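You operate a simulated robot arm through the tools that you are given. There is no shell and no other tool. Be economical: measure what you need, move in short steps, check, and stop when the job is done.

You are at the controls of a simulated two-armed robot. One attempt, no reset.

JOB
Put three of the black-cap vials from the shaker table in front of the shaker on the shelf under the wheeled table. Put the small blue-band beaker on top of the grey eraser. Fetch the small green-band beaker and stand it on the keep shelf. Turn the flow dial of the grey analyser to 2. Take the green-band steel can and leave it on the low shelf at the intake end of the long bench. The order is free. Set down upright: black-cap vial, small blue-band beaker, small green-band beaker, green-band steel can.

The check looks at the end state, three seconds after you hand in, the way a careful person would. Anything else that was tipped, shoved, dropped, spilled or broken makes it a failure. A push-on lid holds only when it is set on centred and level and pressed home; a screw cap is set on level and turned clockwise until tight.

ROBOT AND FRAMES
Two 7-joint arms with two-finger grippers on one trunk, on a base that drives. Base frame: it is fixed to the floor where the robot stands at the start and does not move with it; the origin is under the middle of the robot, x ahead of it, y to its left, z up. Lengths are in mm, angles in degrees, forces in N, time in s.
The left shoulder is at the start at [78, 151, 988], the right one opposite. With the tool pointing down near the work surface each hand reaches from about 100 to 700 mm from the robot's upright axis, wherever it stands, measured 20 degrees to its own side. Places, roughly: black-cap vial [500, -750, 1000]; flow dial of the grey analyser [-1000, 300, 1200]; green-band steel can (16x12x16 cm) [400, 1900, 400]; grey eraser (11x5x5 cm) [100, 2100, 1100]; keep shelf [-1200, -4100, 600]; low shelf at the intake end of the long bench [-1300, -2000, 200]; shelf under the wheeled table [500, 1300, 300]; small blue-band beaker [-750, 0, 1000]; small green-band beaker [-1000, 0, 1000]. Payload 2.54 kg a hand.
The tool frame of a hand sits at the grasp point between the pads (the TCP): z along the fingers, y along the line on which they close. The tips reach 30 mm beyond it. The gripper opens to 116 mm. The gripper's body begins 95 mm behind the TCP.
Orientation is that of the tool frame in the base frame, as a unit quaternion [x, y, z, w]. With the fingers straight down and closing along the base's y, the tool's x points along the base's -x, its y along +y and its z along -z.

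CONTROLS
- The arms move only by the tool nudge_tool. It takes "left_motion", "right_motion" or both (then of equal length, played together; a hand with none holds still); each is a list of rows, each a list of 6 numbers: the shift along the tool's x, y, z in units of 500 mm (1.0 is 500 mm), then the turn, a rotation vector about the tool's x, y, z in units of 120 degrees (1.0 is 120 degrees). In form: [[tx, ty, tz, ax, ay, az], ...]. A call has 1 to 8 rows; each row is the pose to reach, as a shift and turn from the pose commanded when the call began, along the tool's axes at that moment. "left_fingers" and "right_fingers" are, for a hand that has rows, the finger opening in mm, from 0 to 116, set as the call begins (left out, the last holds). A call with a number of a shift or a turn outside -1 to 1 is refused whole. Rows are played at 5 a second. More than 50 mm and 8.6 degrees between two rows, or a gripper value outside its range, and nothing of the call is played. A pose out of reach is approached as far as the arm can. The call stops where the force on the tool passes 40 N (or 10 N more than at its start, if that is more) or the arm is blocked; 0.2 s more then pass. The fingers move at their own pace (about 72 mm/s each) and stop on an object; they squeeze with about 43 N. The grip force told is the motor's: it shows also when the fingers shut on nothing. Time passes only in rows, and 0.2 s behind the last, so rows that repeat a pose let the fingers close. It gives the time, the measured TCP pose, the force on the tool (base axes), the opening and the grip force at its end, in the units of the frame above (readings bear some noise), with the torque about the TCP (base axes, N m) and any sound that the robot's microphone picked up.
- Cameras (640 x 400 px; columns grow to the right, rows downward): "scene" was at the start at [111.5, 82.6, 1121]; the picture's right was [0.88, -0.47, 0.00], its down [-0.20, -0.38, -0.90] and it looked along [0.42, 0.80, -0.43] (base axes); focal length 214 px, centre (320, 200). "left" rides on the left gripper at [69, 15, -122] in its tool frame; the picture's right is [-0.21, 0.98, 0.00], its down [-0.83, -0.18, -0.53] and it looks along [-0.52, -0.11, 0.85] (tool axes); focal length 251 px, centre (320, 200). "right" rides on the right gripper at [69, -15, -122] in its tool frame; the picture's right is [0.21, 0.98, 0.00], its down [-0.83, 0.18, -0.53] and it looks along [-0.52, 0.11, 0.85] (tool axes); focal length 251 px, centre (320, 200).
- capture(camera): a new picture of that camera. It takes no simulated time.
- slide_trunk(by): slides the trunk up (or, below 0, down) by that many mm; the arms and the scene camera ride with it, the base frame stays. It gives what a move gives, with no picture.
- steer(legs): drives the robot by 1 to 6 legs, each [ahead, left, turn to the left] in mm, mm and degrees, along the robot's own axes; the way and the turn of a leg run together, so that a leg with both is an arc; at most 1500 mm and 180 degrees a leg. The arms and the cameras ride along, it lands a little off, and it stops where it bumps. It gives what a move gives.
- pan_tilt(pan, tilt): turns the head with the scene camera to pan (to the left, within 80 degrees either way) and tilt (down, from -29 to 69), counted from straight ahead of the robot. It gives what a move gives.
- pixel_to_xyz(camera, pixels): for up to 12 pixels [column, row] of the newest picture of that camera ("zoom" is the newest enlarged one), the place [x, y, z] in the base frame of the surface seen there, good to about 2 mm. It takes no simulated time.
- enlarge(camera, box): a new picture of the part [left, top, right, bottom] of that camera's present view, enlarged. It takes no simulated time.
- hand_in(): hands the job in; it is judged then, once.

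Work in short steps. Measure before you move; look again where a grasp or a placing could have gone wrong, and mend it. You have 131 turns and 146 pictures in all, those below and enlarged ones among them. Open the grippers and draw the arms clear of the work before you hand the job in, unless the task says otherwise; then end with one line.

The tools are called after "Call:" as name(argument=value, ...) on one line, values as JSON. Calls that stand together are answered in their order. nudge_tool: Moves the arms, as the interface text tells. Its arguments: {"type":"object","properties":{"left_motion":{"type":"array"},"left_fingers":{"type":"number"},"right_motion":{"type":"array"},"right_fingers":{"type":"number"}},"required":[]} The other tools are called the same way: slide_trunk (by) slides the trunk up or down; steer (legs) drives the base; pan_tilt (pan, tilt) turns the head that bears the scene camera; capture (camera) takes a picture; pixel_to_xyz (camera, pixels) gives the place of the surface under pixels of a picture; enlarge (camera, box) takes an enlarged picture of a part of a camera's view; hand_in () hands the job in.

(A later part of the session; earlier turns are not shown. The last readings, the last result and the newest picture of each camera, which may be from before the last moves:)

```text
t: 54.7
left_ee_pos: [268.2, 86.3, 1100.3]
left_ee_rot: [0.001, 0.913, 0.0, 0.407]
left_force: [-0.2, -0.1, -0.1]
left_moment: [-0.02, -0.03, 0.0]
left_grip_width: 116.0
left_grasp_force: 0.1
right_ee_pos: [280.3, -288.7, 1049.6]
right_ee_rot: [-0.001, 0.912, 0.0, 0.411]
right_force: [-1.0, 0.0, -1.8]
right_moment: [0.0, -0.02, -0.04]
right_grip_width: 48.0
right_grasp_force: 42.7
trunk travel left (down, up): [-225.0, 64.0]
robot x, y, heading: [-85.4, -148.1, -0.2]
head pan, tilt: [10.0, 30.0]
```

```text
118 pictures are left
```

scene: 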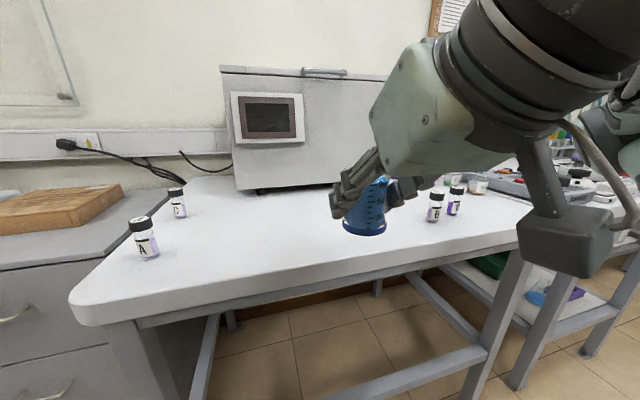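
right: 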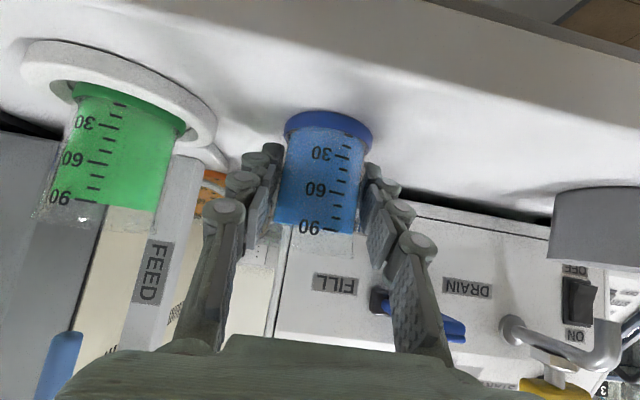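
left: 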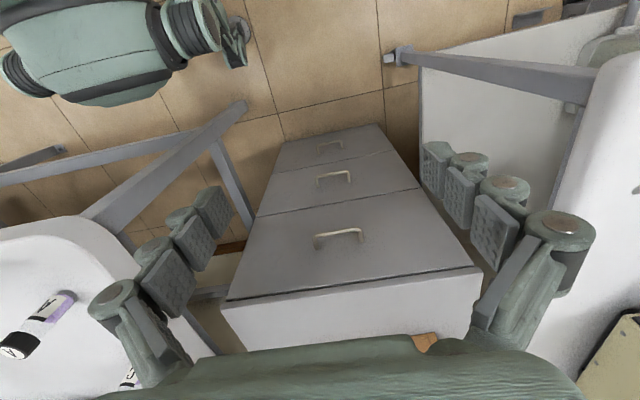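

The view points ~20° right of what's told: the right forearm touches the head again. I move the right hand ahead/outward, re-pan, and look at the vials.

Call:
nudge_tool(right_motion=[[-0.026, -0.053, 0.03, 0, 0, 0], [-0.053, -0.107, 0.06, 0, 0, 0], [-0.079, -0.16, 0.09, 0, 0, 0]])

Call:
pan_tilt(pan=-20, tilt=25)

Call:
capture(camera="scene")

Call:
enlarge(camera="scene", box=[400, 140, 560, 240])

Call:
enlarge(camera="scene", box=[100, 150, 260, 250])

```text
t: 55.5
left_ee_pos: [267.8, 87.2, 1100.0]
left_ee_rot: [0.001, 0.914, 0.001, 0.407]
left_force: [0.6, -0.3, 0.6]
left_moment: [0.03, 0.03, -0.03]
left_grip_width: 116.0
left_grasp_force: 0.2
right_ee_pos: [340.1, -369.2, 1053.3]
right_ee_rot: [-0.002, 0.91, 0.001, 0.416]
right_force: [-0.5, -0.1, -1.7]
right_moment: [-0.02, 0.02, -0.01]
right_grip_width: 48.3
right_grasp_force: 42.8
trunk travel left (down, up): [-225.0, 64.0]
robot x, y, heading: [-82.0, -145.7, 0.1]
head pan, tilt: [10.0, 30.0]
```

```text
t: 56.5
left_ee_pos: [266.6, 87.3, 1099.9]
left_ee_rot: [0.001, 0.914, 0.001, 0.406]
left_force: [0.4, -0.9, -0.7]
left_moment: [-0.01, 0.0, 0.0]
left_grip_width: 115.7
left_grasp_force: 0.1
right_ee_pos: [338.9, -368.7, 1051.6]
right_ee_rot: [-0.001, 0.911, 0.001, 0.413]
right_force: [0.3, 0.1, -1.6]
right_moment: [0.03, -0.01, -0.03]
right_grip_width: 48.2
right_grasp_force: 42.9
trunk travel left (down, up): [-225.0, 64.0]
robot x, y, heading: [-78.2, -152.4, -0.0]
head pan, tilt: [-20.0, 25.0]
```

```text
117 pictures are left
```

scene: 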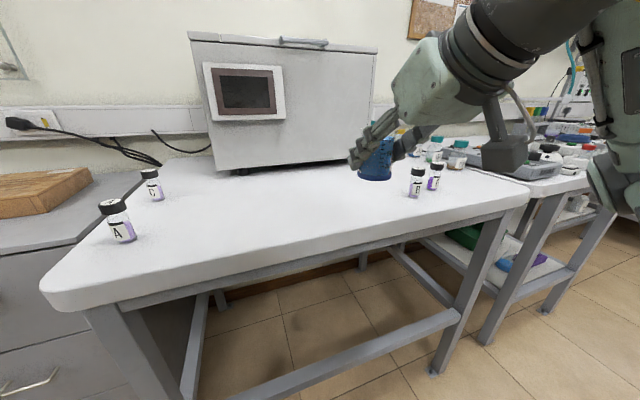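

```text
4.00 times, centred on (480, 190) of scene
```

zoom: 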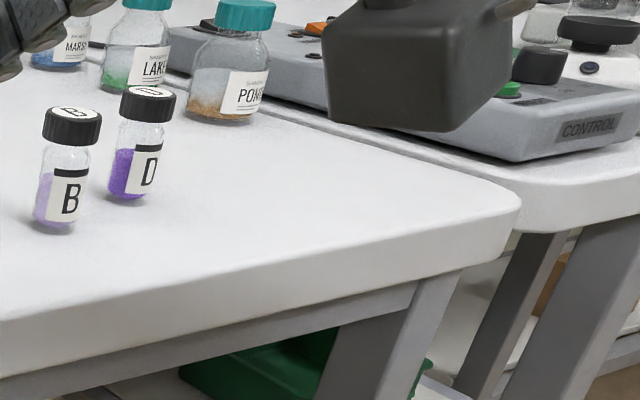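

```text
4.00 times, centred on (180, 200) of scene
```

zoom: 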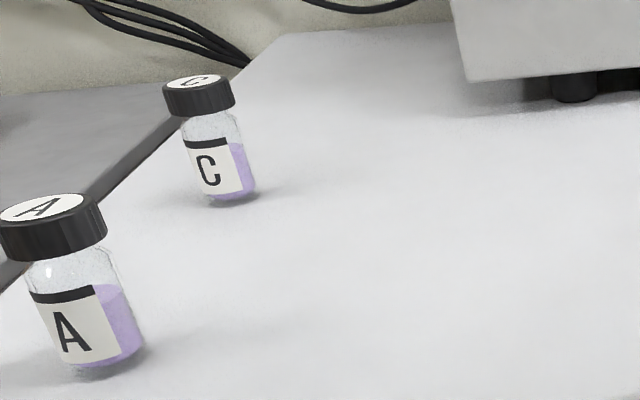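

Four black-cap vials: A, C left, B, D right. I measure them.

Call:
pixel_to_xyz(camera="scene", pixels=[[115, 204], [122, 230], [150, 171], [155, 192], [418, 171], [416, 188], [436, 166], [434, 183], [160, 230], [115, 213], [418, 174], [150, 175]])

Call:
capture(camera="left")

```text
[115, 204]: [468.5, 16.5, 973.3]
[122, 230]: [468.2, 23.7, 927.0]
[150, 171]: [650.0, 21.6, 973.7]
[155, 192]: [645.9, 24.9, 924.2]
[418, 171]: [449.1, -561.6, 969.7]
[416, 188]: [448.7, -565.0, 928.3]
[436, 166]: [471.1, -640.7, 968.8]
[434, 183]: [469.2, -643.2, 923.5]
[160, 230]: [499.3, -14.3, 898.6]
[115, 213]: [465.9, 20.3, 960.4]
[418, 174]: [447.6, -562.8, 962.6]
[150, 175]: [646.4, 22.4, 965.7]
```

```text
114 pictures are left
```

left: 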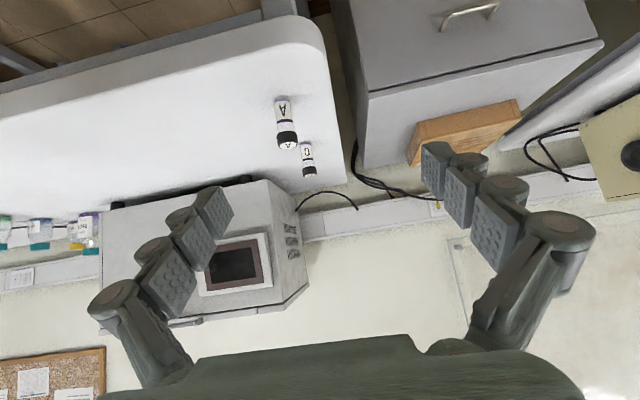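

I measure vial A from the left camera: body (283,107), cap top (288,146).

Call:
enlarge(camera="left", box=[240, 80, 352, 190])

Call:
pixel_to_xyz(camera="left", pixels=[[288, 145], [287, 137], [277, 137], [297, 137], [283, 107], [309, 171], [307, 152]])

```text
3.64 times, centred on (296, 135) of left
```

zoom: 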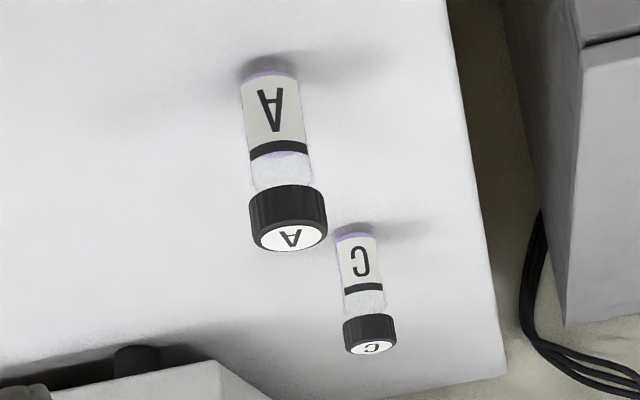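

```text
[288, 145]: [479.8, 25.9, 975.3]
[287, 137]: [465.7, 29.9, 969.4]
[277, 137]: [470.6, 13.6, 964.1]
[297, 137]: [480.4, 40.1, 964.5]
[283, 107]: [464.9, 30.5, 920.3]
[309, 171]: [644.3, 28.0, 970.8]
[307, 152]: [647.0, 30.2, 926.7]
```

Vial A centre ≈ (480, 27). I bring the left hand to a pre-grasp 90 mm back along its axis, then advance.

Call:
nudge_tool(left_motion=[[-0.009, -0.03, 0.09, 0, 0, 0], [-0.018, -0.06, 0.181, 0, 0, 0], [-0.026, -0.09, 0.272, 0, 0, 0], [-0.035, -0.12, 0.362, 0, 0, 0], [-0.035, -0.12, 0.362, 0, 0, 0]], left_fingers=60)

Call:
capture(camera="left")

```text
t: 57.6
left_ee_pos: [416.4, 26.3, 990.2]
left_ee_rot: [0.001, 0.913, 0.0, 0.407]
left_force: [0.1, 0.0, 0.3]
left_moment: [-0.04, -0.01, 0.02]
left_grip_width: 60.4
left_grasp_force: 0.1
right_ee_pos: [339.7, -369.4, 1052.6]
right_ee_rot: [-0.002, 0.91, 0.002, 0.414]
right_force: [0.6, -0.4, -1.2]
right_moment: [-0.01, 0.02, 0.02]
right_grip_width: 48.2
right_grasp_force: 42.8
trunk travel left (down, up): [-225.0, 64.0]
robot x, y, heading: [-82.5, -152.9, 0.1]
head pan, tilt: [-20.0, 25.0]
```

```text
112 pictures are left
```

left: 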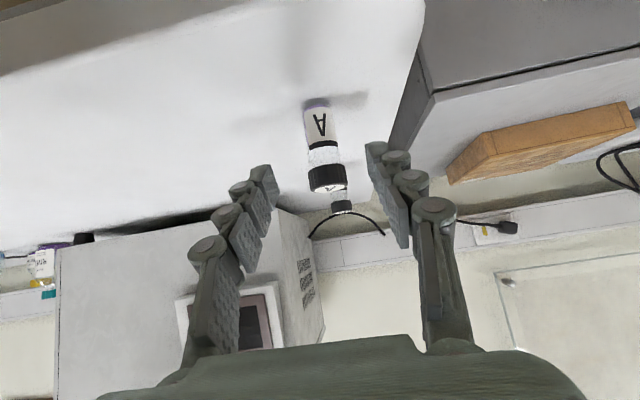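

Vial A is between the fingers; I advance 86 mm and close.

Call:
nudge_tool(left_motion=[[0, 0, 0.06, 0, 0, 0], [0, 0, 0.12, 0, 0, 0], [0, 0, 0.172, 0, 0, 0], [0, 0, 0.172, 0, 0, 0]])

Call:
nudge_tool(left_motion=[[0, 0, 0, 0, 0, 0], [0, 0, 0, 0, 0, 0], [0, 0, 0, 0, 0, 0]], left_fingers=15)

Call:
capture(camera="left")

```text
t: 58.6
left_ee_pos: [479.6, 25.8, 932.1]
left_ee_rot: [0.001, 0.913, 0.0, 0.407]
left_force: [-0.1, -0.2, -0.1]
left_moment: [-0.03, -0.03, 0.02]
left_grip_width: 59.8
left_grasp_force: 0.1
right_ee_pos: [340.1, -369.8, 1052.5]
right_ee_rot: [-0.001, 0.91, 0.0, 0.414]
right_force: [-1.3, -0.5, -1.2]
right_moment: [-0.01, -0.02, -0.02]
right_grip_width: 48.1
right_grasp_force: 43.6
trunk travel left (down, up): [-225.0, 64.0]
robot x, y, heading: [-82.5, -152.9, -0.1]
head pan, tilt: [-20.0, 25.0]
```

```text
t: 59.5
left_ee_pos: [479.4, 27.1, 932.2]
left_ee_rot: [0.001, 0.914, 0.0, 0.407]
left_force: [1.4, 0.4, -0.1]
left_moment: [-0.02, -0.01, 0.02]
left_grip_width: 25.4
left_grasp_force: 43.4
right_ee_pos: [340.5, -368.7, 1052.1]
right_ee_rot: [-0.002, 0.911, 0.001, 0.413]
right_force: [0.5, 0.5, -1.3]
right_moment: [0.02, 0.01, 0.0]
right_grip_width: 48.1
right_grasp_force: 43.1
trunk travel left (down, up): [-225.0, 64.0]
robot x, y, heading: [-79.5, -147.9, -0.2]
head pan, tilt: [-20.0, 25.0]
```

```text
111 pictures are left
```

left: 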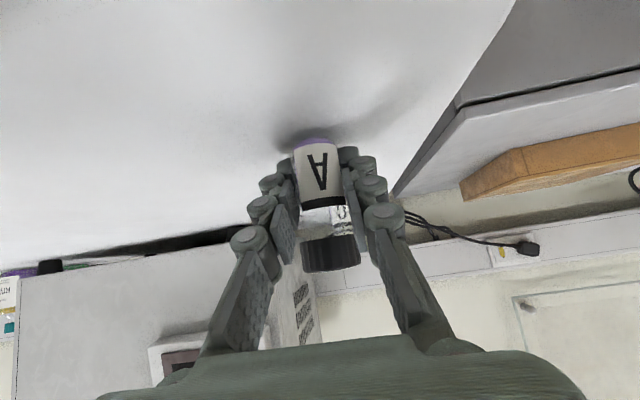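

Vial A is held (25 mm). I lift it 100 mm and draw it back.

Call:
nudge_tool(left_motion=[[-0.05, 0, -0.045, 0, 0, 0], [-0.1, 0, -0.09, 0, 0, 0], [-0.149, 0, -0.134, 0, 0, 0], [-0.09, 0.03, -0.2, 0, 0, 0], [-0.03, 0.06, -0.265, 0, 0, 0], [0.03, 0.09, -0.33, 0, 0, 0], [0.079, 0.12, -0.387, 0, 0, 0]])

Call:
steer(legs=[[-150, 0, 0], [0, 0, 60]])

Call:
pan_tilt(pan=0, tilt=30)

Call:
capture(camera="scene")

```text
t: 61.0
left_ee_pos: [312.4, 89.7, 1039.6]
left_ee_rot: [0.002, 0.914, 0.0, 0.405]
left_force: [0.1, -0.9, 0.1]
left_moment: [0.02, 0.01, 0.04]
left_grip_width: 25.4
left_grasp_force: 43.7
left hand out of reach, approached as far as the arm can: row 7
right_ee_pos: [339.1, -368.9, 1052.5]
right_ee_rot: [-0.002, 0.911, 0.001, 0.413]
right_force: [0.2, -0.4, -2.0]
right_moment: [0.0, -0.02, 0.01]
right_grip_width: 48.0
right_grasp_force: 42.7
trunk travel left (down, up): [-225.0, 64.0]
robot x, y, heading: [-79.3, -147.0, 0.1]
head pan, tilt: [-20.0, 25.0]
```

```text
t: 65.1
left_ee_pos: [-237.2, 312.0, 1040.1]
left_ee_rot: [-0.452, 0.794, 0.202, 0.352]
left_force: [-0.1, 0.0, -0.4]
left_moment: [0.01, 0.02, -0.01]
left_grip_width: 25.4
left_grasp_force: 42.6
right_ee_pos: [172.4, 101.5, 1052.6]
right_ee_rot: [-0.454, 0.79, 0.206, 0.358]
right_force: [-0.3, -0.1, -1.3]
right_moment: [-0.01, -0.03, 0.03]
right_grip_width: 48.0
right_grasp_force: 43.4
trunk travel left (down, up): [-225.0, 64.0]
robot x, y, heading: [-233.2, -147.3, 59.7]
head pan, tilt: [-20.0, 25.0]
```

```text
t: 66.0
left_ee_pos: [-236.6, 309.6, 1039.9]
left_ee_rot: [-0.453, 0.794, 0.202, 0.352]
left_force: [-0.2, -0.2, -0.3]
left_moment: [-0.03, -0.01, 0.0]
left_grip_width: 25.6
left_grasp_force: 42.9
right_ee_pos: [171.8, 102.0, 1051.5]
right_ee_rot: [-0.455, 0.789, 0.207, 0.358]
right_force: [0.4, -0.2, -1.1]
right_moment: [-0.02, 0.01, 0.0]
right_grip_width: 48.0
right_grasp_force: 43.5
trunk travel left (down, up): [-225.0, 64.0]
robot x, y, heading: [-230.3, -148.8, 59.6]
head pan, tilt: [0.0, 30.0]
```

```text
110 pictures are left
```

scene: 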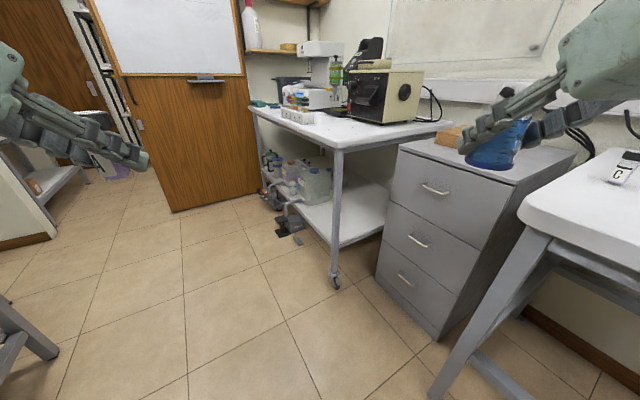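

I see the wheeled table with a shelf below and floor items at its far corner. I measure shelf, legs and whiteboard ledge.

Call:
pixel_to_xyz(camera="scene", pixels=[[345, 205], [320, 215], [335, 280], [345, 240], [375, 200], [205, 79], [290, 225], [320, 180], [275, 190], [340, 150], [210, 205], [390, 265]])

Call:
enlarge(camera="scene", box=[230, 30, 470, 180])

Call:
enlarge(camera="scene", box=[230, 130, 390, 250])

Call:
enlarge(camera="scene", box=[60, 40, 260, 165])

```text
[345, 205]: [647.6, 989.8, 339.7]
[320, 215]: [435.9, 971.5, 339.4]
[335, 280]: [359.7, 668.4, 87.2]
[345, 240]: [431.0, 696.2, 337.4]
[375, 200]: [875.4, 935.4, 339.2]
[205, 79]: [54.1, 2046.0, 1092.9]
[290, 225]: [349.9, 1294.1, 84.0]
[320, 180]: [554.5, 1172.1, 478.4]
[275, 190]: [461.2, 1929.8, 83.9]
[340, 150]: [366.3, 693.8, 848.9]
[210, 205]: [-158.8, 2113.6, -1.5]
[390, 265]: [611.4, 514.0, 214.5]
```

```text
2.67 times, centred on (350, 105) of scene
```

zoom: 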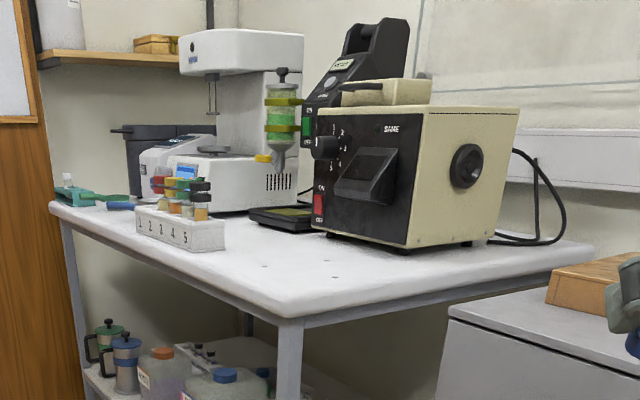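

```text
3.33 times, centred on (310, 190) of scene
```

zoom: 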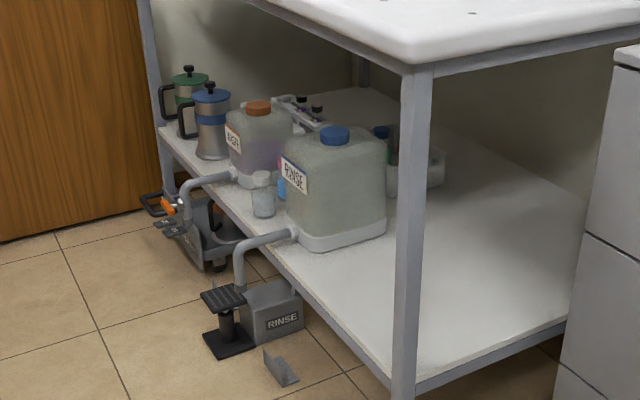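

```text
3.20 times, centred on (160, 102) of scene
```

zoom: 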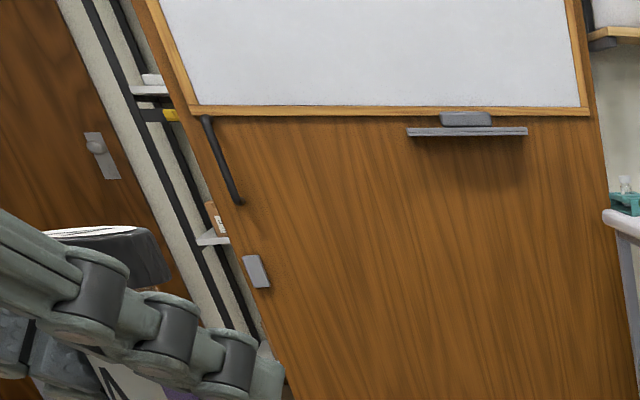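

The "SHAKE" machine and shelf are seen; shelf surface z=339, front edge x≈385, free area y 720–1100. The green-band can is the far jug with the black handle. I drive to face the shelf at (-70, 760).

Call:
steer(legs=[[0, 0, -60], [0, 900, 0], [150, 0, 0]])

Call:
slide_trunk(by=-220)

Call:
pan_tilt(pan=25, tilt=35)

Call:
capture(camera="scene")

```text
t: 78.7
left_ee_pos: [322.4, 989.3, 1038.9]
left_ee_rot: [0.004, 0.914, -0.001, 0.406]
left_force: [0.1, -0.6, -0.4]
left_moment: [0.0, -0.01, -0.07]
left_grip_width: 25.2
left_grasp_force: 43.2
right_ee_pos: [345.5, 531.2, 1052.9]
right_ee_rot: [0.001, 0.911, -0.001, 0.412]
right_force: [-0.3, -0.4, -1.4]
right_moment: [-0.01, 0.02, 0.0]
right_grip_width: 48.1
right_grasp_force: 43.2
trunk travel left (down, up): [-225.0, 64.0]
robot x, y, heading: [-72.4, 753.7, -0.5]
head pan, tilt: [0.0, 30.0]
```

```text
t: 80.0
left_ee_pos: [325.6, 987.8, 927.4]
left_ee_rot: [0.005, 0.905, -0.002, 0.426]
left_force: [1.2, -3.9, 11.2]
left_moment: [-0.05, -0.08, -0.03]
left_grip_width: 25.4
left_grasp_force: 42.9
right_ee_pos: [345.4, 531.0, 923.4]
right_ee_rot: [0.0, 0.91, 0.0, 0.414]
right_force: [-0.8, -0.7, -0.4]
right_moment: [0.01, 0.05, -0.03]
right_grip_width: 48.0
right_grasp_force: 42.8
trunk travel left (down, up): [-97.0, 192.0]
robot x, y, heading: [-71.2, 753.1, -0.5]
head pan, tilt: [0.0, 30.0]
stopped: the force on the tool passed its limit at 69 N (the readings are from after the stop); the commanded pose is now the measured one
```

```text
t: 80.9
left_ee_pos: [323.9, 989.0, 927.5]
left_ee_rot: [0.004, 0.905, -0.001, 0.425]
left_force: [5.3, -3.5, 21.8]
left_moment: [-0.13, -0.28, -0.01]
left_grip_width: 25.6
left_grasp_force: 43.0
right_ee_pos: [343.9, 530.8, 924.7]
right_ee_rot: [0.001, 0.91, 0.0, 0.415]
right_force: [-0.3, -0.7, -1.9]
right_moment: [0.01, 0.02, 0.01]
right_grip_width: 48.0
right_grasp_force: 42.5
trunk travel left (down, up): [-97.0, 192.0]
robot x, y, heading: [-69.5, 753.8, -0.7]
head pan, tilt: [25.0, 35.0]
```

```text
106 pictures are left
```

scene: 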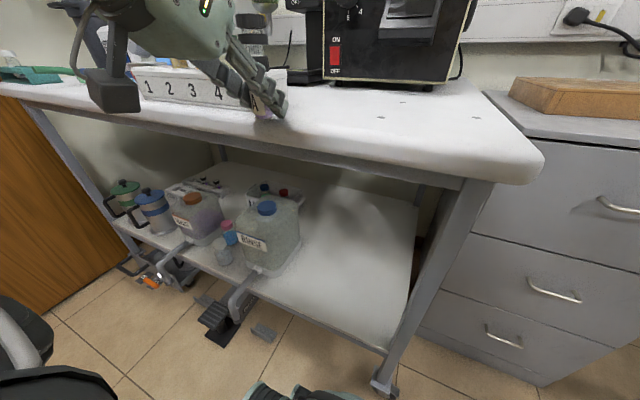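

The left vial touched the table edge while lowering. I raise the trunk 60 mm, back up 180 mm, and check the vial in the grip.

Call:
slide_trunk(by=60)

Call:
steer(legs=[[-180, 0, 0]])

Call:
enlarge(camera="left", box=[200, 60, 440, 300])

Call:
capture(camera="scene")

```text
t: 81.9
left_ee_pos: [325.7, 989.9, 983.9]
left_ee_rot: [0.005, 0.906, -0.001, 0.423]
left_force: [-0.5, 0.3, -0.7]
left_moment: [0.05, 0.03, 0.0]
left_grip_width: 25.4
left_grasp_force: 42.7
right_ee_pos: [345.1, 531.7, 982.6]
right_ee_rot: [0.001, 0.911, 0.0, 0.413]
right_force: [0.7, -0.2, -1.8]
right_moment: [-0.03, -0.03, -0.04]
right_grip_width: 48.0
right_grasp_force: 42.5
trunk travel left (down, up): [-157.0, 132.0]
robot x, y, heading: [-74.0, 753.1, -0.6]
head pan, tilt: [25.0, 35.0]
```

```text
t: 83.5
left_ee_pos: [145.4, 990.6, 985.8]
left_ee_rot: [0.005, 0.906, -0.001, 0.423]
left_force: [-0.2, -0.4, 0.0]
left_moment: [0.0, 0.02, 0.0]
left_grip_width: 25.6
left_grasp_force: 42.6
right_ee_pos: [162.0, 532.9, 984.5]
right_ee_rot: [0.003, 0.911, -0.001, 0.413]
right_force: [0.9, 0.2, -1.2]
right_moment: [-0.05, 0.0, -0.02]
right_grip_width: 48.2
right_grasp_force: 43.0
trunk travel left (down, up): [-157.0, 132.0]
robot x, y, heading: [-255.0, 754.1, -0.6]
head pan, tilt: [25.0, 35.0]
```

```text
1.67 times, centred on (320, 180) of left
```

zoom: 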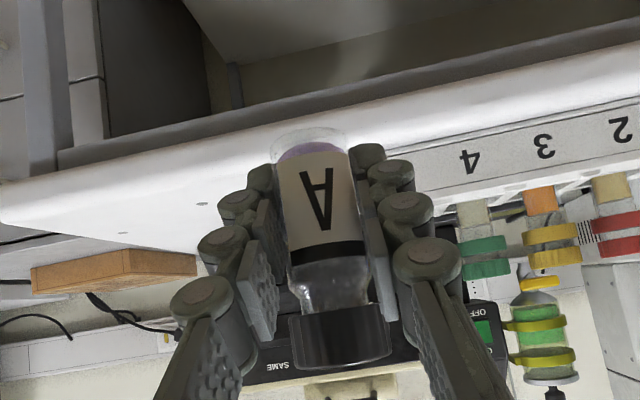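

```text
104 pictures are left
```

scene: 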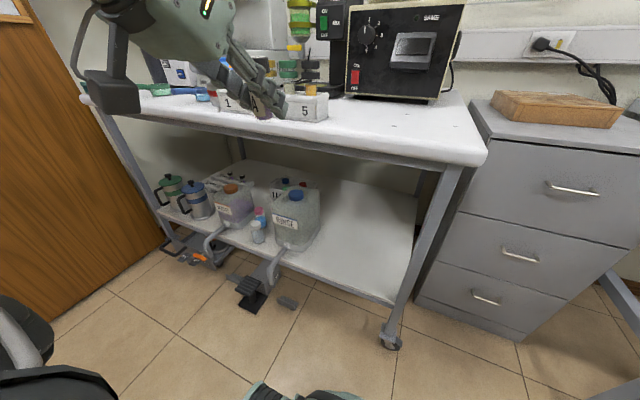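

The vial is still held; I measure its lean along the centreline (zoom (315,180) to (325,240), cap (345,325)) and the shelf points.

Call:
enlarge(camera="left", box=[260, 120, 380, 290])

Call:
pixel_to_xyz(camera="left", pixels=[[388, 160], [389, 170], [391, 180], [393, 195], [394, 205], [385, 150], [388, 190], [400, 258]])

Call:
pixel_to_xyz(camera="scene", pixels=[[350, 250], [380, 270], [340, 220], [400, 240], [390, 345], [287, 300], [445, 180], [400, 155], [330, 280], [240, 290]])

```text
2.35 times, centred on (320, 205) of left
```

zoom: 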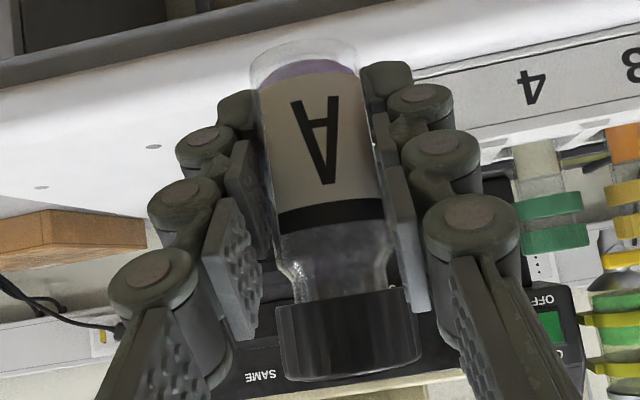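

```text
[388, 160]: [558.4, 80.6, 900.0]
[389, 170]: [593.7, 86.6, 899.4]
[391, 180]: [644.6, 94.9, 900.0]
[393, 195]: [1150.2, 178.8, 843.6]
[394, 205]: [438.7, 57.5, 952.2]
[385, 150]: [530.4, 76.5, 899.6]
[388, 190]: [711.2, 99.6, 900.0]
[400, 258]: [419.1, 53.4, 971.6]
```

```text
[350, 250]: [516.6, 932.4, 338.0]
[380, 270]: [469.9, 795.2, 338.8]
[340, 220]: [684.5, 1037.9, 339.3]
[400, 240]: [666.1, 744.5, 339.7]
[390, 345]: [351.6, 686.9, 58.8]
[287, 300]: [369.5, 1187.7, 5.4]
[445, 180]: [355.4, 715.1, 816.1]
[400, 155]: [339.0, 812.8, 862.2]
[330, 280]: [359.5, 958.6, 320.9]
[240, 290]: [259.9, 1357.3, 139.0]
```

I measure the vial's centreline from this zoomed picture.

Call:
pixel_to_xyz(camera="zoom", pixels=[[310, 100], [314, 120], [318, 150], [322, 180], [328, 210], [342, 310], [346, 350], [318, 72]])

```text
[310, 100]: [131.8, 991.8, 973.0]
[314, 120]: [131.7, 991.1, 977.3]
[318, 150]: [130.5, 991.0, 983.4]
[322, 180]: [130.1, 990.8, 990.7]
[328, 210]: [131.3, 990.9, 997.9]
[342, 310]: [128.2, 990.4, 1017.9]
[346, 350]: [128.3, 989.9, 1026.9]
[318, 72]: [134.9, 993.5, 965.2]
```

Vial is upright within ~1°. Shelf front edge x≈360, table edge x≈335. I lower the trunk fully, then lower the left hand 345 mm in the free space before the table.

Call:
slide_trunk(by=-157)

Call:
nudge_tool(left_motion=[[0.066, -0.02, 0.055, 0, 0, 0], [0.132, -0.04, 0.111, 0, 0, 0], [0.198, -0.06, 0.166, 0, 0, 0], [0.264, -0.08, 0.221, 0, 0, 0], [0.331, -0.1, 0.277, 0, 0, 0], [0.397, -0.12, 0.332, 0, 0, 0], [0.463, -0.14, 0.388, 0, 0, 0], [0.529, -0.16, 0.443, 0, 0, 0]])

Call:
capture(camera="scene")

```text
t: 85.3
left_ee_pos: [145.0, 990.2, 828.2]
left_ee_rot: [0.005, 0.906, -0.001, 0.422]
left_force: [0.5, 0.1, -1.2]
left_moment: [0.0, -0.01, 0.0]
left_grip_width: 25.7
left_grasp_force: 43.1
right_ee_pos: [163.8, 532.2, 827.9]
right_ee_rot: [0.002, 0.91, -0.002, 0.414]
right_force: [0.5, -0.3, -1.6]
right_moment: [-0.02, 0.01, 0.03]
right_grip_width: 48.0
right_grasp_force: 42.8
trunk travel left (down, up): [0.0, 289.0]
robot x, y, heading: [-252.3, 757.6, -0.7]
head pan, tilt: [25.0, 35.0]
```

```text
t: 87.1
left_ee_pos: [212.5, 921.1, 474.2]
left_ee_rot: [0.005, 0.906, -0.003, 0.423]
left_force: [-0.5, 0.4, -0.4]
left_moment: [0.02, -0.02, 0.01]
left_grip_width: 25.5
left_grasp_force: 42.8
left hand out of reach, approached as far as the arm can: row 1, 2, 3, 4, 5, 6, 7, 8
right_ee_pos: [163.7, 532.4, 827.2]
right_ee_rot: [0.002, 0.911, -0.001, 0.413]
right_force: [0.0, -1.0, -1.0]
right_moment: [0.03, -0.03, -0.02]
right_grip_width: 48.1
right_grasp_force: 43.4
trunk travel left (down, up): [0.0, 289.0]
robot x, y, heading: [-256.6, 755.6, -0.8]
head pan, tilt: [25.0, 35.0]
```

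```text
102 pictures are left
```

scene: 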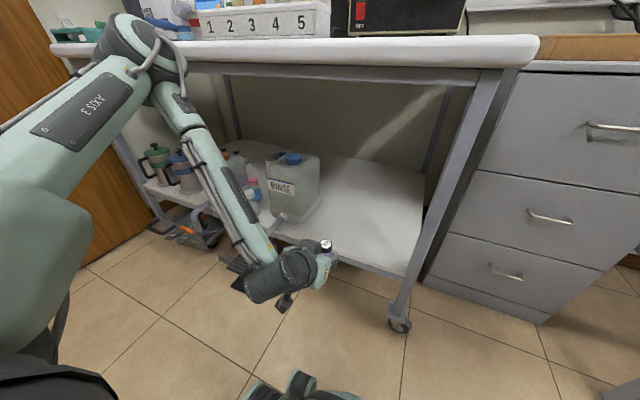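

The hand is low and outside the shelf. I check where the elbow is relative to the table edge before entering.

Call:
pixel_to_xyz(camera="scene", pixels=[[150, 40], [165, 70], [185, 110], [225, 180], [175, 40], [260, 250], [290, 260], [326, 243], [300, 45], [365, 235], [400, 255], [270, 90]])

```text
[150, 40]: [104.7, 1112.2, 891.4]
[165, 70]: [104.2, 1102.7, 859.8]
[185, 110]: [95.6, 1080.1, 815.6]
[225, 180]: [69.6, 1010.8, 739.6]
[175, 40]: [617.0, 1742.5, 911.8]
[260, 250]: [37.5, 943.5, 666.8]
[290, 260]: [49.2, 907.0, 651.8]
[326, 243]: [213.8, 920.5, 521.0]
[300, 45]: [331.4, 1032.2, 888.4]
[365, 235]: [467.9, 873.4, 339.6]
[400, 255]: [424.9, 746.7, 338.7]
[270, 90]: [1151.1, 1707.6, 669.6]
```

Elbow front is ~165 mm from the table edge. I drive 90 mm ahead and extend the arm 115 mm, staying above the shelf, then look.

Call:
steer(legs=[[90, 0, 0]])

Call:
nudge_tool(left_motion=[[-0.037, -0.015, 0.044, 0, 0, 0], [-0.074, -0.03, 0.088, 0, 0, 0], [-0.111, -0.045, 0.132, 0, 0, 0], [-0.148, -0.06, 0.176, 0, 0, 0]])

Call:
capture(camera="scene")

Call:
capture(camera="left")

```text
t: 88.2
left_ee_pos: [300.3, 919.8, 474.7]
left_ee_rot: [0.006, 0.906, -0.002, 0.423]
left_force: [-0.6, 0.1, -0.8]
left_moment: [0.02, 0.0, -0.04]
left_grip_width: 25.3
left_grasp_force: 43.3
right_ee_pos: [253.7, 531.8, 826.7]
right_ee_rot: [0.001, 0.911, -0.001, 0.413]
right_force: [0.6, -1.6, -1.1]
right_moment: [0.04, -0.01, 0.0]
right_grip_width: 48.4
right_grasp_force: 43.3
trunk travel left (down, up): [0.0, 289.0]
robot x, y, heading: [-165.5, 752.8, -0.4]
head pan, tilt: [25.0, 35.0]
```

```text
t: 89.2
left_ee_pos: [415.7, 900.9, 483.6]
left_ee_rot: [0.006, 0.906, -0.003, 0.422]
left_force: [0.1, 0.7, -1.0]
left_moment: [-0.01, 0.01, 0.05]
left_grip_width: 25.5
left_grasp_force: 43.2
left hand out of reach, approached as far as the arm can: row 3, 4
right_ee_pos: [254.0, 531.4, 827.3]
right_ee_rot: [0.002, 0.911, -0.001, 0.413]
right_force: [0.7, -0.1, -0.9]
right_moment: [0.0, 0.0, 0.01]
right_grip_width: 48.0
right_grasp_force: 43.5
trunk travel left (down, up): [0.0, 289.0]
robot x, y, heading: [-163.4, 750.8, -0.7]
head pan, tilt: [25.0, 35.0]
```

```text
101 pictures are left
```

scene: 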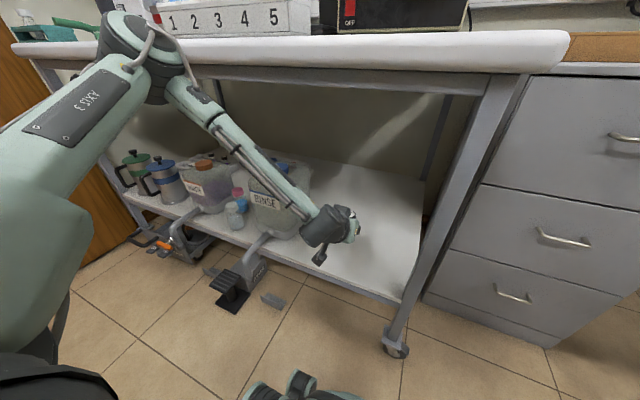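

```text
100 pictures are left
```

left: 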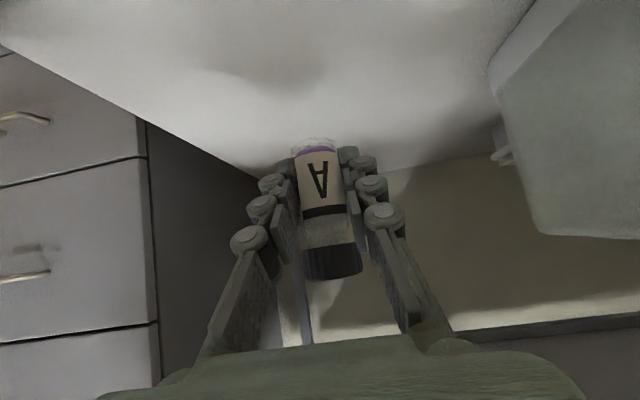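

Hand is above the shelf at (416, 901). I check the elbow's clearance to the table edge before moving closer.

Call:
pixel_to_xyz(camera="scene", pixels=[[130, 45], [160, 60], [185, 85], [190, 100], [210, 50], [300, 240], [270, 200], [335, 230]])

```text
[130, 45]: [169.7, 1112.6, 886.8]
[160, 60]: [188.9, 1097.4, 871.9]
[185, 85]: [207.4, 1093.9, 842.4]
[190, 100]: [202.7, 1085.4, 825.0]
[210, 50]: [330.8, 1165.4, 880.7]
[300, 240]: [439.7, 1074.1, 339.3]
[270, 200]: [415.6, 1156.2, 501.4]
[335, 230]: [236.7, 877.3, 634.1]
```

Elbow clearance is ~90 mm. I drive 40 mm closer and lower to z≈385 at y≈850.

Call:
steer(legs=[[40, 0, 0]])

Call:
nudge_tool(left_motion=[[0.057, -0.033, 0.034, 0, 0, 0], [0.114, -0.067, 0.067, 0, 0, 0], [0.171, -0.1, 0.101, 0, 0, 0]])

Call:
capture(camera="left")

Call:
capture(camera="scene")

```text
t: 90.0
left_ee_pos: [455.5, 900.2, 483.1]
left_ee_rot: [0.006, 0.907, -0.004, 0.421]
left_force: [-0.7, -0.1, -0.9]
left_moment: [0.01, 0.01, 0.01]
left_grip_width: 25.4
left_grasp_force: 42.5
right_ee_pos: [292.0, 531.9, 828.8]
right_ee_rot: [0.002, 0.91, -0.001, 0.414]
right_force: [0.0, -0.2, -1.8]
right_moment: [-0.03, 0.0, 0.01]
right_grip_width: 48.3
right_grasp_force: 43.1
trunk travel left (down, up): [0.0, 289.0]
robot x, y, heading: [-124.6, 752.3, -0.5]
head pan, tilt: [25.0, 35.0]
```

```text
t: 90.8
left_ee_pos: [430.8, 915.4, 464.4]
left_ee_rot: [0.006, 0.907, -0.004, 0.42]
left_force: [-0.7, 1.4, -0.2]
left_moment: [0.01, 0.0, 0.01]
left_grip_width: 25.6
left_grasp_force: 43.5
left hand out of reach, approached as far as the arm can: row 1, 2, 3
right_ee_pos: [292.6, 531.8, 827.6]
right_ee_rot: [0.001, 0.911, 0.0, 0.413]
right_force: [0.5, 0.1, -0.7]
right_moment: [-0.04, 0.02, 0.0]
right_grip_width: 48.3
right_grasp_force: 43.0
trunk travel left (down, up): [0.0, 289.0]
robot x, y, heading: [-125.8, 750.3, -0.6]
head pan, tilt: [25.0, 35.0]
```

```text
99 pictures are left
```

left: 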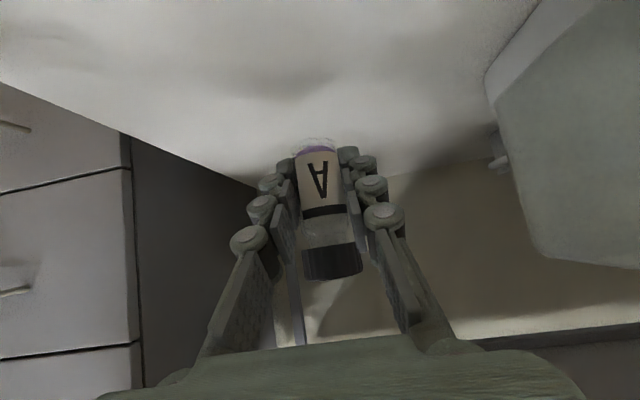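

```text
98 pictures are left
```

scene: 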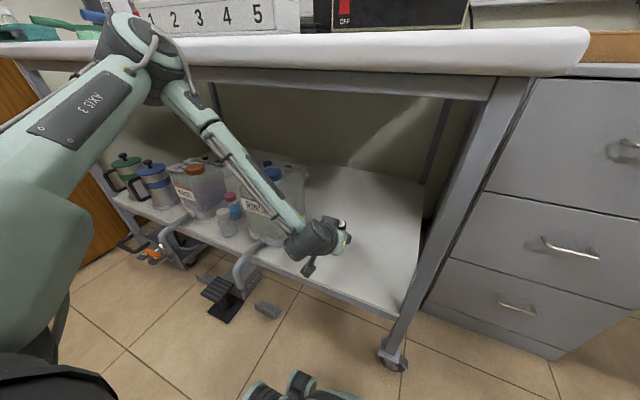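

The wrist is too close to the shoulder (arm folded), so I back the base 170 mm and instead extend the arm toward (440, 860, 385).

Call:
steer(legs=[[-170, -20, 0]])

Call:
nudge_tool(left_motion=[[-0.045, 0, 0.07, 0, 0, 0], [-0.09, -0.01, 0.14, 0, 0, 0], [-0.13, -0.02, 0.21, 0, 0, 0], [-0.11, -0.03, 0.25, 0, 0, 0], [-0.08, -0.035, 0.29, 0, 0, 0]])

Call:
capture(camera="scene")

```text
t: 92.3
left_ee_pos: [262.8, 898.8, 464.5]
left_ee_rot: [0.006, 0.907, -0.003, 0.422]
left_force: [-0.5, 0.1, -0.2]
left_moment: [-0.02, -0.01, -0.01]
left_grip_width: 25.5
left_grasp_force: 42.7
right_ee_pos: [125.0, 513.3, 826.6]
right_ee_rot: [0.002, 0.911, 0.0, 0.413]
right_force: [-0.6, 0.0, -0.9]
right_moment: [-0.03, -0.01, -0.01]
right_grip_width: 48.2
right_grasp_force: 43.3
trunk travel left (down, up): [0.0, 289.0]
robot x, y, heading: [-292.1, 735.9, -0.6]
head pan, tilt: [25.0, 35.0]
```

```text
t: 93.5
left_ee_pos: [368.2, 925.3, 469.0]
left_ee_rot: [0.006, 0.907, -0.004, 0.421]
left_force: [0.1, 0.3, -0.7]
left_moment: [0.0, 0.0, 0.02]
left_grip_width: 25.5
left_grasp_force: 42.9
left hand out of reach, approached as far as the arm can: row 1, 2, 3, 4, 5
right_ee_pos: [124.6, 511.9, 828.0]
right_ee_rot: [0.002, 0.911, -0.001, 0.413]
right_force: [0.6, -0.5, -1.9]
right_moment: [0.0, 0.01, -0.02]
right_grip_width: 48.5
right_grasp_force: 42.9
trunk travel left (down, up): [0.0, 289.0]
robot x, y, heading: [-293.2, 739.2, -0.7]
head pan, tilt: [25.0, 35.0]
```

```text
97 pictures are left
```

scene: 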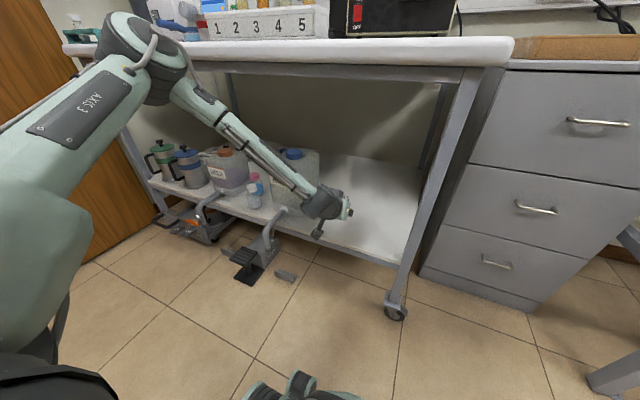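

Still limited; the forearm comes in from the left, so I yaw the hand 40° clockwise about the vertical (vial stays upright) to make the wrist more natural, then try lowering.

Call:
nudge_tool(left_motion=[[0, -0.01, 0, 0.051, 0, 0.043], [0, -0.02, 0, 0.102, 0, 0.086], [0, -0.04, 0, 0.153, 0, 0.128], [0, -0.06, 0, 0.204, 0, 0.171], [0, -0.08, 0, 0.2555, 0, 0.214]])

Call:
capture(camera="scene")

```text
t: 94.7
left_ee_pos: [366.6, 885.3, 467.2]
left_ee_rot: [0.315, 0.851, -0.149, 0.394]
left_force: [0.2, 0.6, 0.0]
left_moment: [0.0, 0.0, 0.0]
left_grip_width: 25.7
left_grasp_force: 42.8
right_ee_pos: [124.5, 513.8, 827.9]
right_ee_rot: [0.001, 0.911, -0.001, 0.413]
right_force: [-0.7, -0.4, -1.3]
right_moment: [0.01, 0.02, 0.0]
right_grip_width: 48.3
right_grasp_force: 43.5
trunk travel left (down, up): [0.0, 289.0]
robot x, y, heading: [-292.3, 738.5, -0.6]
head pan, tilt: [25.0, 35.0]
```

```text
96 pictures are left
```

scene: 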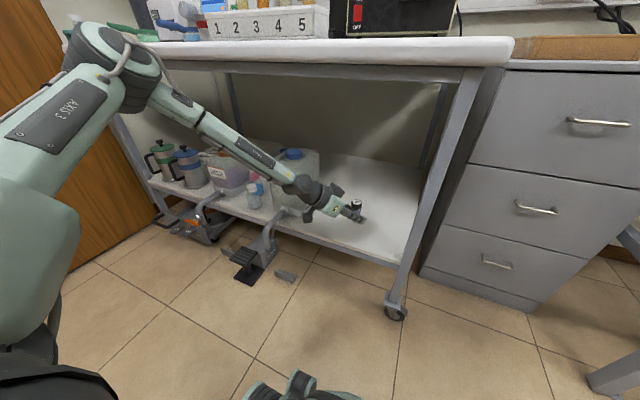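

That pose was reached fully. Now I move to (430, 850, 400) above the shelf.

Call:
nudge_tool(left_motion=[[0.004, 0.01, 0.065, 0, 0, 0], [0.008, 0.02, 0.13, 0, 0, 0], [0.011, 0.03, 0.194, 0, 0, 0]])

Call:
enlarge(camera="scene", box=[280, 150, 440, 250])

```text
t: 95.5
left_ee_pos: [379.7, 877.6, 457.9]
left_ee_rot: [0.315, 0.85, -0.147, 0.395]
left_force: [-0.5, -0.2, -0.7]
left_moment: [-0.03, -0.02, 0.01]
left_grip_width: 25.8
left_grasp_force: 43.8
left hand out of reach, approached as far as the arm can: row 1, 2, 3
right_ee_pos: [123.0, 511.5, 828.0]
right_ee_rot: [0.002, 0.911, -0.001, 0.413]
right_force: [1.0, 0.6, -1.0]
right_moment: [-0.01, -0.01, 0.0]
right_grip_width: 48.2
right_grasp_force: 42.5
trunk travel left (down, up): [0.0, 289.0]
robot x, y, heading: [-292.8, 740.1, -0.6]
head pan, tilt: [25.0, 35.0]
```

```text
4.00 times, centred on (360, 200) of scene
```

zoom: 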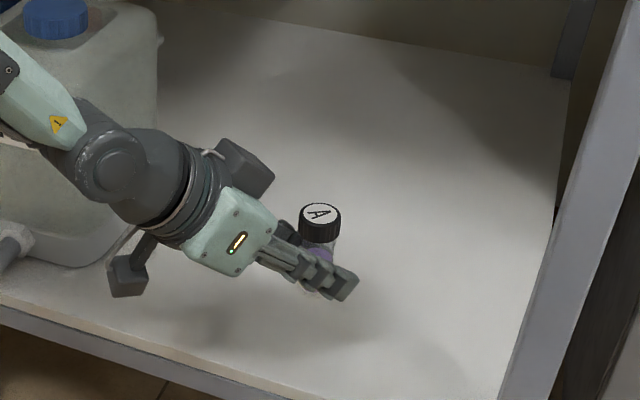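

z stalls at ~458. I test whether a steeper hand (16° more downward) frees the motion; the capped vial can lean briefly.

Call:
nudge_tool(left_motion=[[0, 0, 0, 0, 0.0667, 0], [0, 0, 0, 0, 0.1333, 0], [0.05, 0, 0.04, 0, 0.1333, 0], [0.1, 0, 0.08, 0, 0.1333, 0]])

Call:
capture(camera="scene")

```text
t: 96.5
left_ee_pos: [360.6, 904.6, 428.7]
left_ee_rot: [0.334, 0.896, -0.107, 0.272]
left_force: [-1.0, 0.1, -0.4]
left_moment: [0.03, -0.01, 0.02]
left_grip_width: 25.6
left_grasp_force: 42.8
left hand out of reach, approached as far as the arm can: row 2, 3, 4
right_ee_pos: [124.5, 511.4, 827.2]
right_ee_rot: [0.002, 0.911, 0.0, 0.413]
right_force: [-0.7, -0.7, -1.2]
right_moment: [0.0, 0.0, -0.02]
right_grip_width: 47.9
right_grasp_force: 43.4
trunk travel left (down, up): [0.0, 289.0]
robot x, y, heading: [-292.9, 738.2, -0.7]
head pan, tilt: [25.0, 35.0]
```

```text
94 pictures are left
```

scene: 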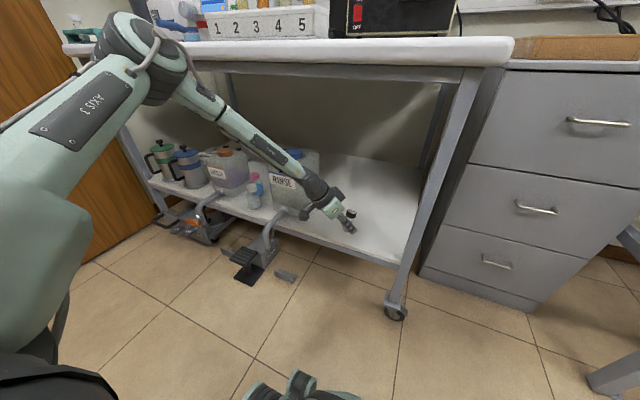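

I measure the arm's joint places (elbow (150,45), wrist (315,187), hand (340,215)) to understand the limit.

Call:
pixel_to_xyz(camera="scene", pixels=[[130, 35], [150, 70], [165, 90], [90, 100], [40, 130], [40, 250], [200, 95], [260, 150], [318, 190], [332, 205], [350, 225], [180, 60]])

```text
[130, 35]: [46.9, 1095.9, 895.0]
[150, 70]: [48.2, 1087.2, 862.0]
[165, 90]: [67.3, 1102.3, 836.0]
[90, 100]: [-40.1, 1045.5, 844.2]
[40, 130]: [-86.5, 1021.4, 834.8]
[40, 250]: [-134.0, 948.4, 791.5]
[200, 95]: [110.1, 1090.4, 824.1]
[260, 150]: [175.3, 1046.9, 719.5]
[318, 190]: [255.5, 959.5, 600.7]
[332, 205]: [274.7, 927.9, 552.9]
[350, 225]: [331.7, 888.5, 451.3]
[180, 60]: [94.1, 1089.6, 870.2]
```

The hand is now nearly aligned with the forearm. I back off 120 mm and test whether reaching farther to the left side (≈30° azimuth) allows lower z.

Call:
steer(legs=[[-120, 0, 0]])

Call:
nudge_tool(left_motion=[[0.06, 0.057, -0.003, 0, -0.0667, 0], [0.115, 0.113, -0.006, 0, -0.1333, 0], [0.17, 0.17, -0.009, 0, -0.1333, 0], [0.229, 0.227, -0.012, 0, -0.1333, 0]])

Call:
nudge_tool(left_motion=[[0.061, 0, 0.052, 0, 0, 0], [0.122, 0, 0.104, 0, 0, 0]])

```text
t: 97.7
left_ee_pos: [239.8, 906.4, 429.3]
left_ee_rot: [0.335, 0.896, -0.108, 0.272]
left_force: [0.1, 0.0, -0.5]
left_moment: [-0.02, -0.02, -0.03]
left_grip_width: 25.8
left_grasp_force: 42.5
right_ee_pos: [4.7, 515.1, 827.5]
right_ee_rot: [0.001, 0.911, 0.0, 0.413]
right_force: [0.1, -0.3, -1.5]
right_moment: [0.0, 0.01, -0.02]
right_grip_width: 48.1
right_grasp_force: 42.8
trunk travel left (down, up): [0.0, 289.0]
robot x, y, heading: [-414.9, 742.0, -0.5]
head pan, tilt: [25.0, 35.0]
```

```text
t: 98.7
left_ee_pos: [225.4, 1029.9, 404.1]
left_ee_rot: [0.329, 0.846, -0.153, 0.39]
left_force: [3.5, 2.6, 0.8]
left_moment: [-0.05, 0.29, -0.2]
left_grip_width: 25.6
left_grasp_force: 42.8
left hand out of reach, approached as far as the arm can: row 1, 2, 3, 4
right_ee_pos: [5.3, 513.6, 827.5]
right_ee_rot: [0.002, 0.911, -0.001, 0.413]
right_force: [-0.1, 0.2, -1.7]
right_moment: [-0.04, 0.01, -0.03]
right_grip_width: 48.3
right_grasp_force: 42.6
trunk travel left (down, up): [0.0, 289.0]
robot x, y, heading: [-415.4, 741.7, -0.6]
head pan, tilt: [25.0, 35.0]
```

```text
t: 99.3
left_ee_pos: [207.0, 1034.7, 396.3]
left_ee_rot: [0.315, 0.849, -0.153, 0.395]
left_force: [-0.1, 0.1, -0.5]
left_moment: [0.04, 0.05, -0.01]
left_grip_width: 25.6
left_grasp_force: 43.5
left hand out of reach, approached as far as the arm can: row 1, 2
right_ee_pos: [3.8, 514.7, 826.6]
right_ee_rot: [0.002, 0.911, -0.001, 0.413]
right_force: [-0.5, -0.4, -2.7]
right_moment: [-0.01, -0.01, 0.01]
right_grip_width: 48.2
right_grasp_force: 43.2
trunk travel left (down, up): [0.0, 289.0]
robot x, y, heading: [-415.1, 737.8, -0.4]
head pan, tilt: [25.0, 35.0]
```

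Going to the side helps (z 396 now). I go farther left and lower again.

Call:
nudge_tool(left_motion=[[0.06, 0.05, -0.015, 0, 0, 0], [0.12, 0.1, -0.03, 0, 0, 0], [0.18, 0.15, -0.045, 0, 0, 0], [0.24, 0.15, 0.01, 0, 0, 0], [0.3, 0.15, 0.065, 0, 0, 0]])

Call:
capture(camera="scene")

```text
t: 100.5
left_ee_pos: [185.8, 1096.1, 388.1]
left_ee_rot: [0.316, 0.849, -0.152, 0.394]
left_force: [0.1, -0.2, -0.8]
left_moment: [0.06, -0.04, -0.03]
left_grip_width: 25.8
left_grasp_force: 43.2
left hand out of reach, approached as far as the arm can: row 1, 2, 3, 4, 5
right_ee_pos: [5.2, 513.8, 827.6]
right_ee_rot: [0.001, 0.911, 0.0, 0.413]
right_force: [0.2, 0.9, -1.2]
right_moment: [0.04, 0.0, 0.0]
right_grip_width: 48.2
right_grasp_force: 43.3
trunk travel left (down, up): [0.0, 289.0]
robot x, y, heading: [-415.8, 733.9, -0.7]
head pan, tilt: [25.0, 35.0]
```

```text
93 pictures are left
```

scene: 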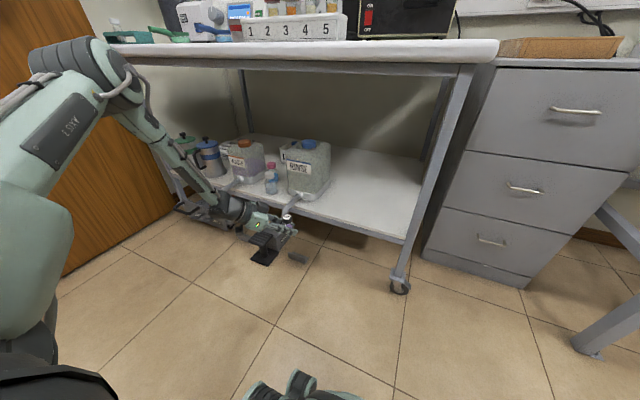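

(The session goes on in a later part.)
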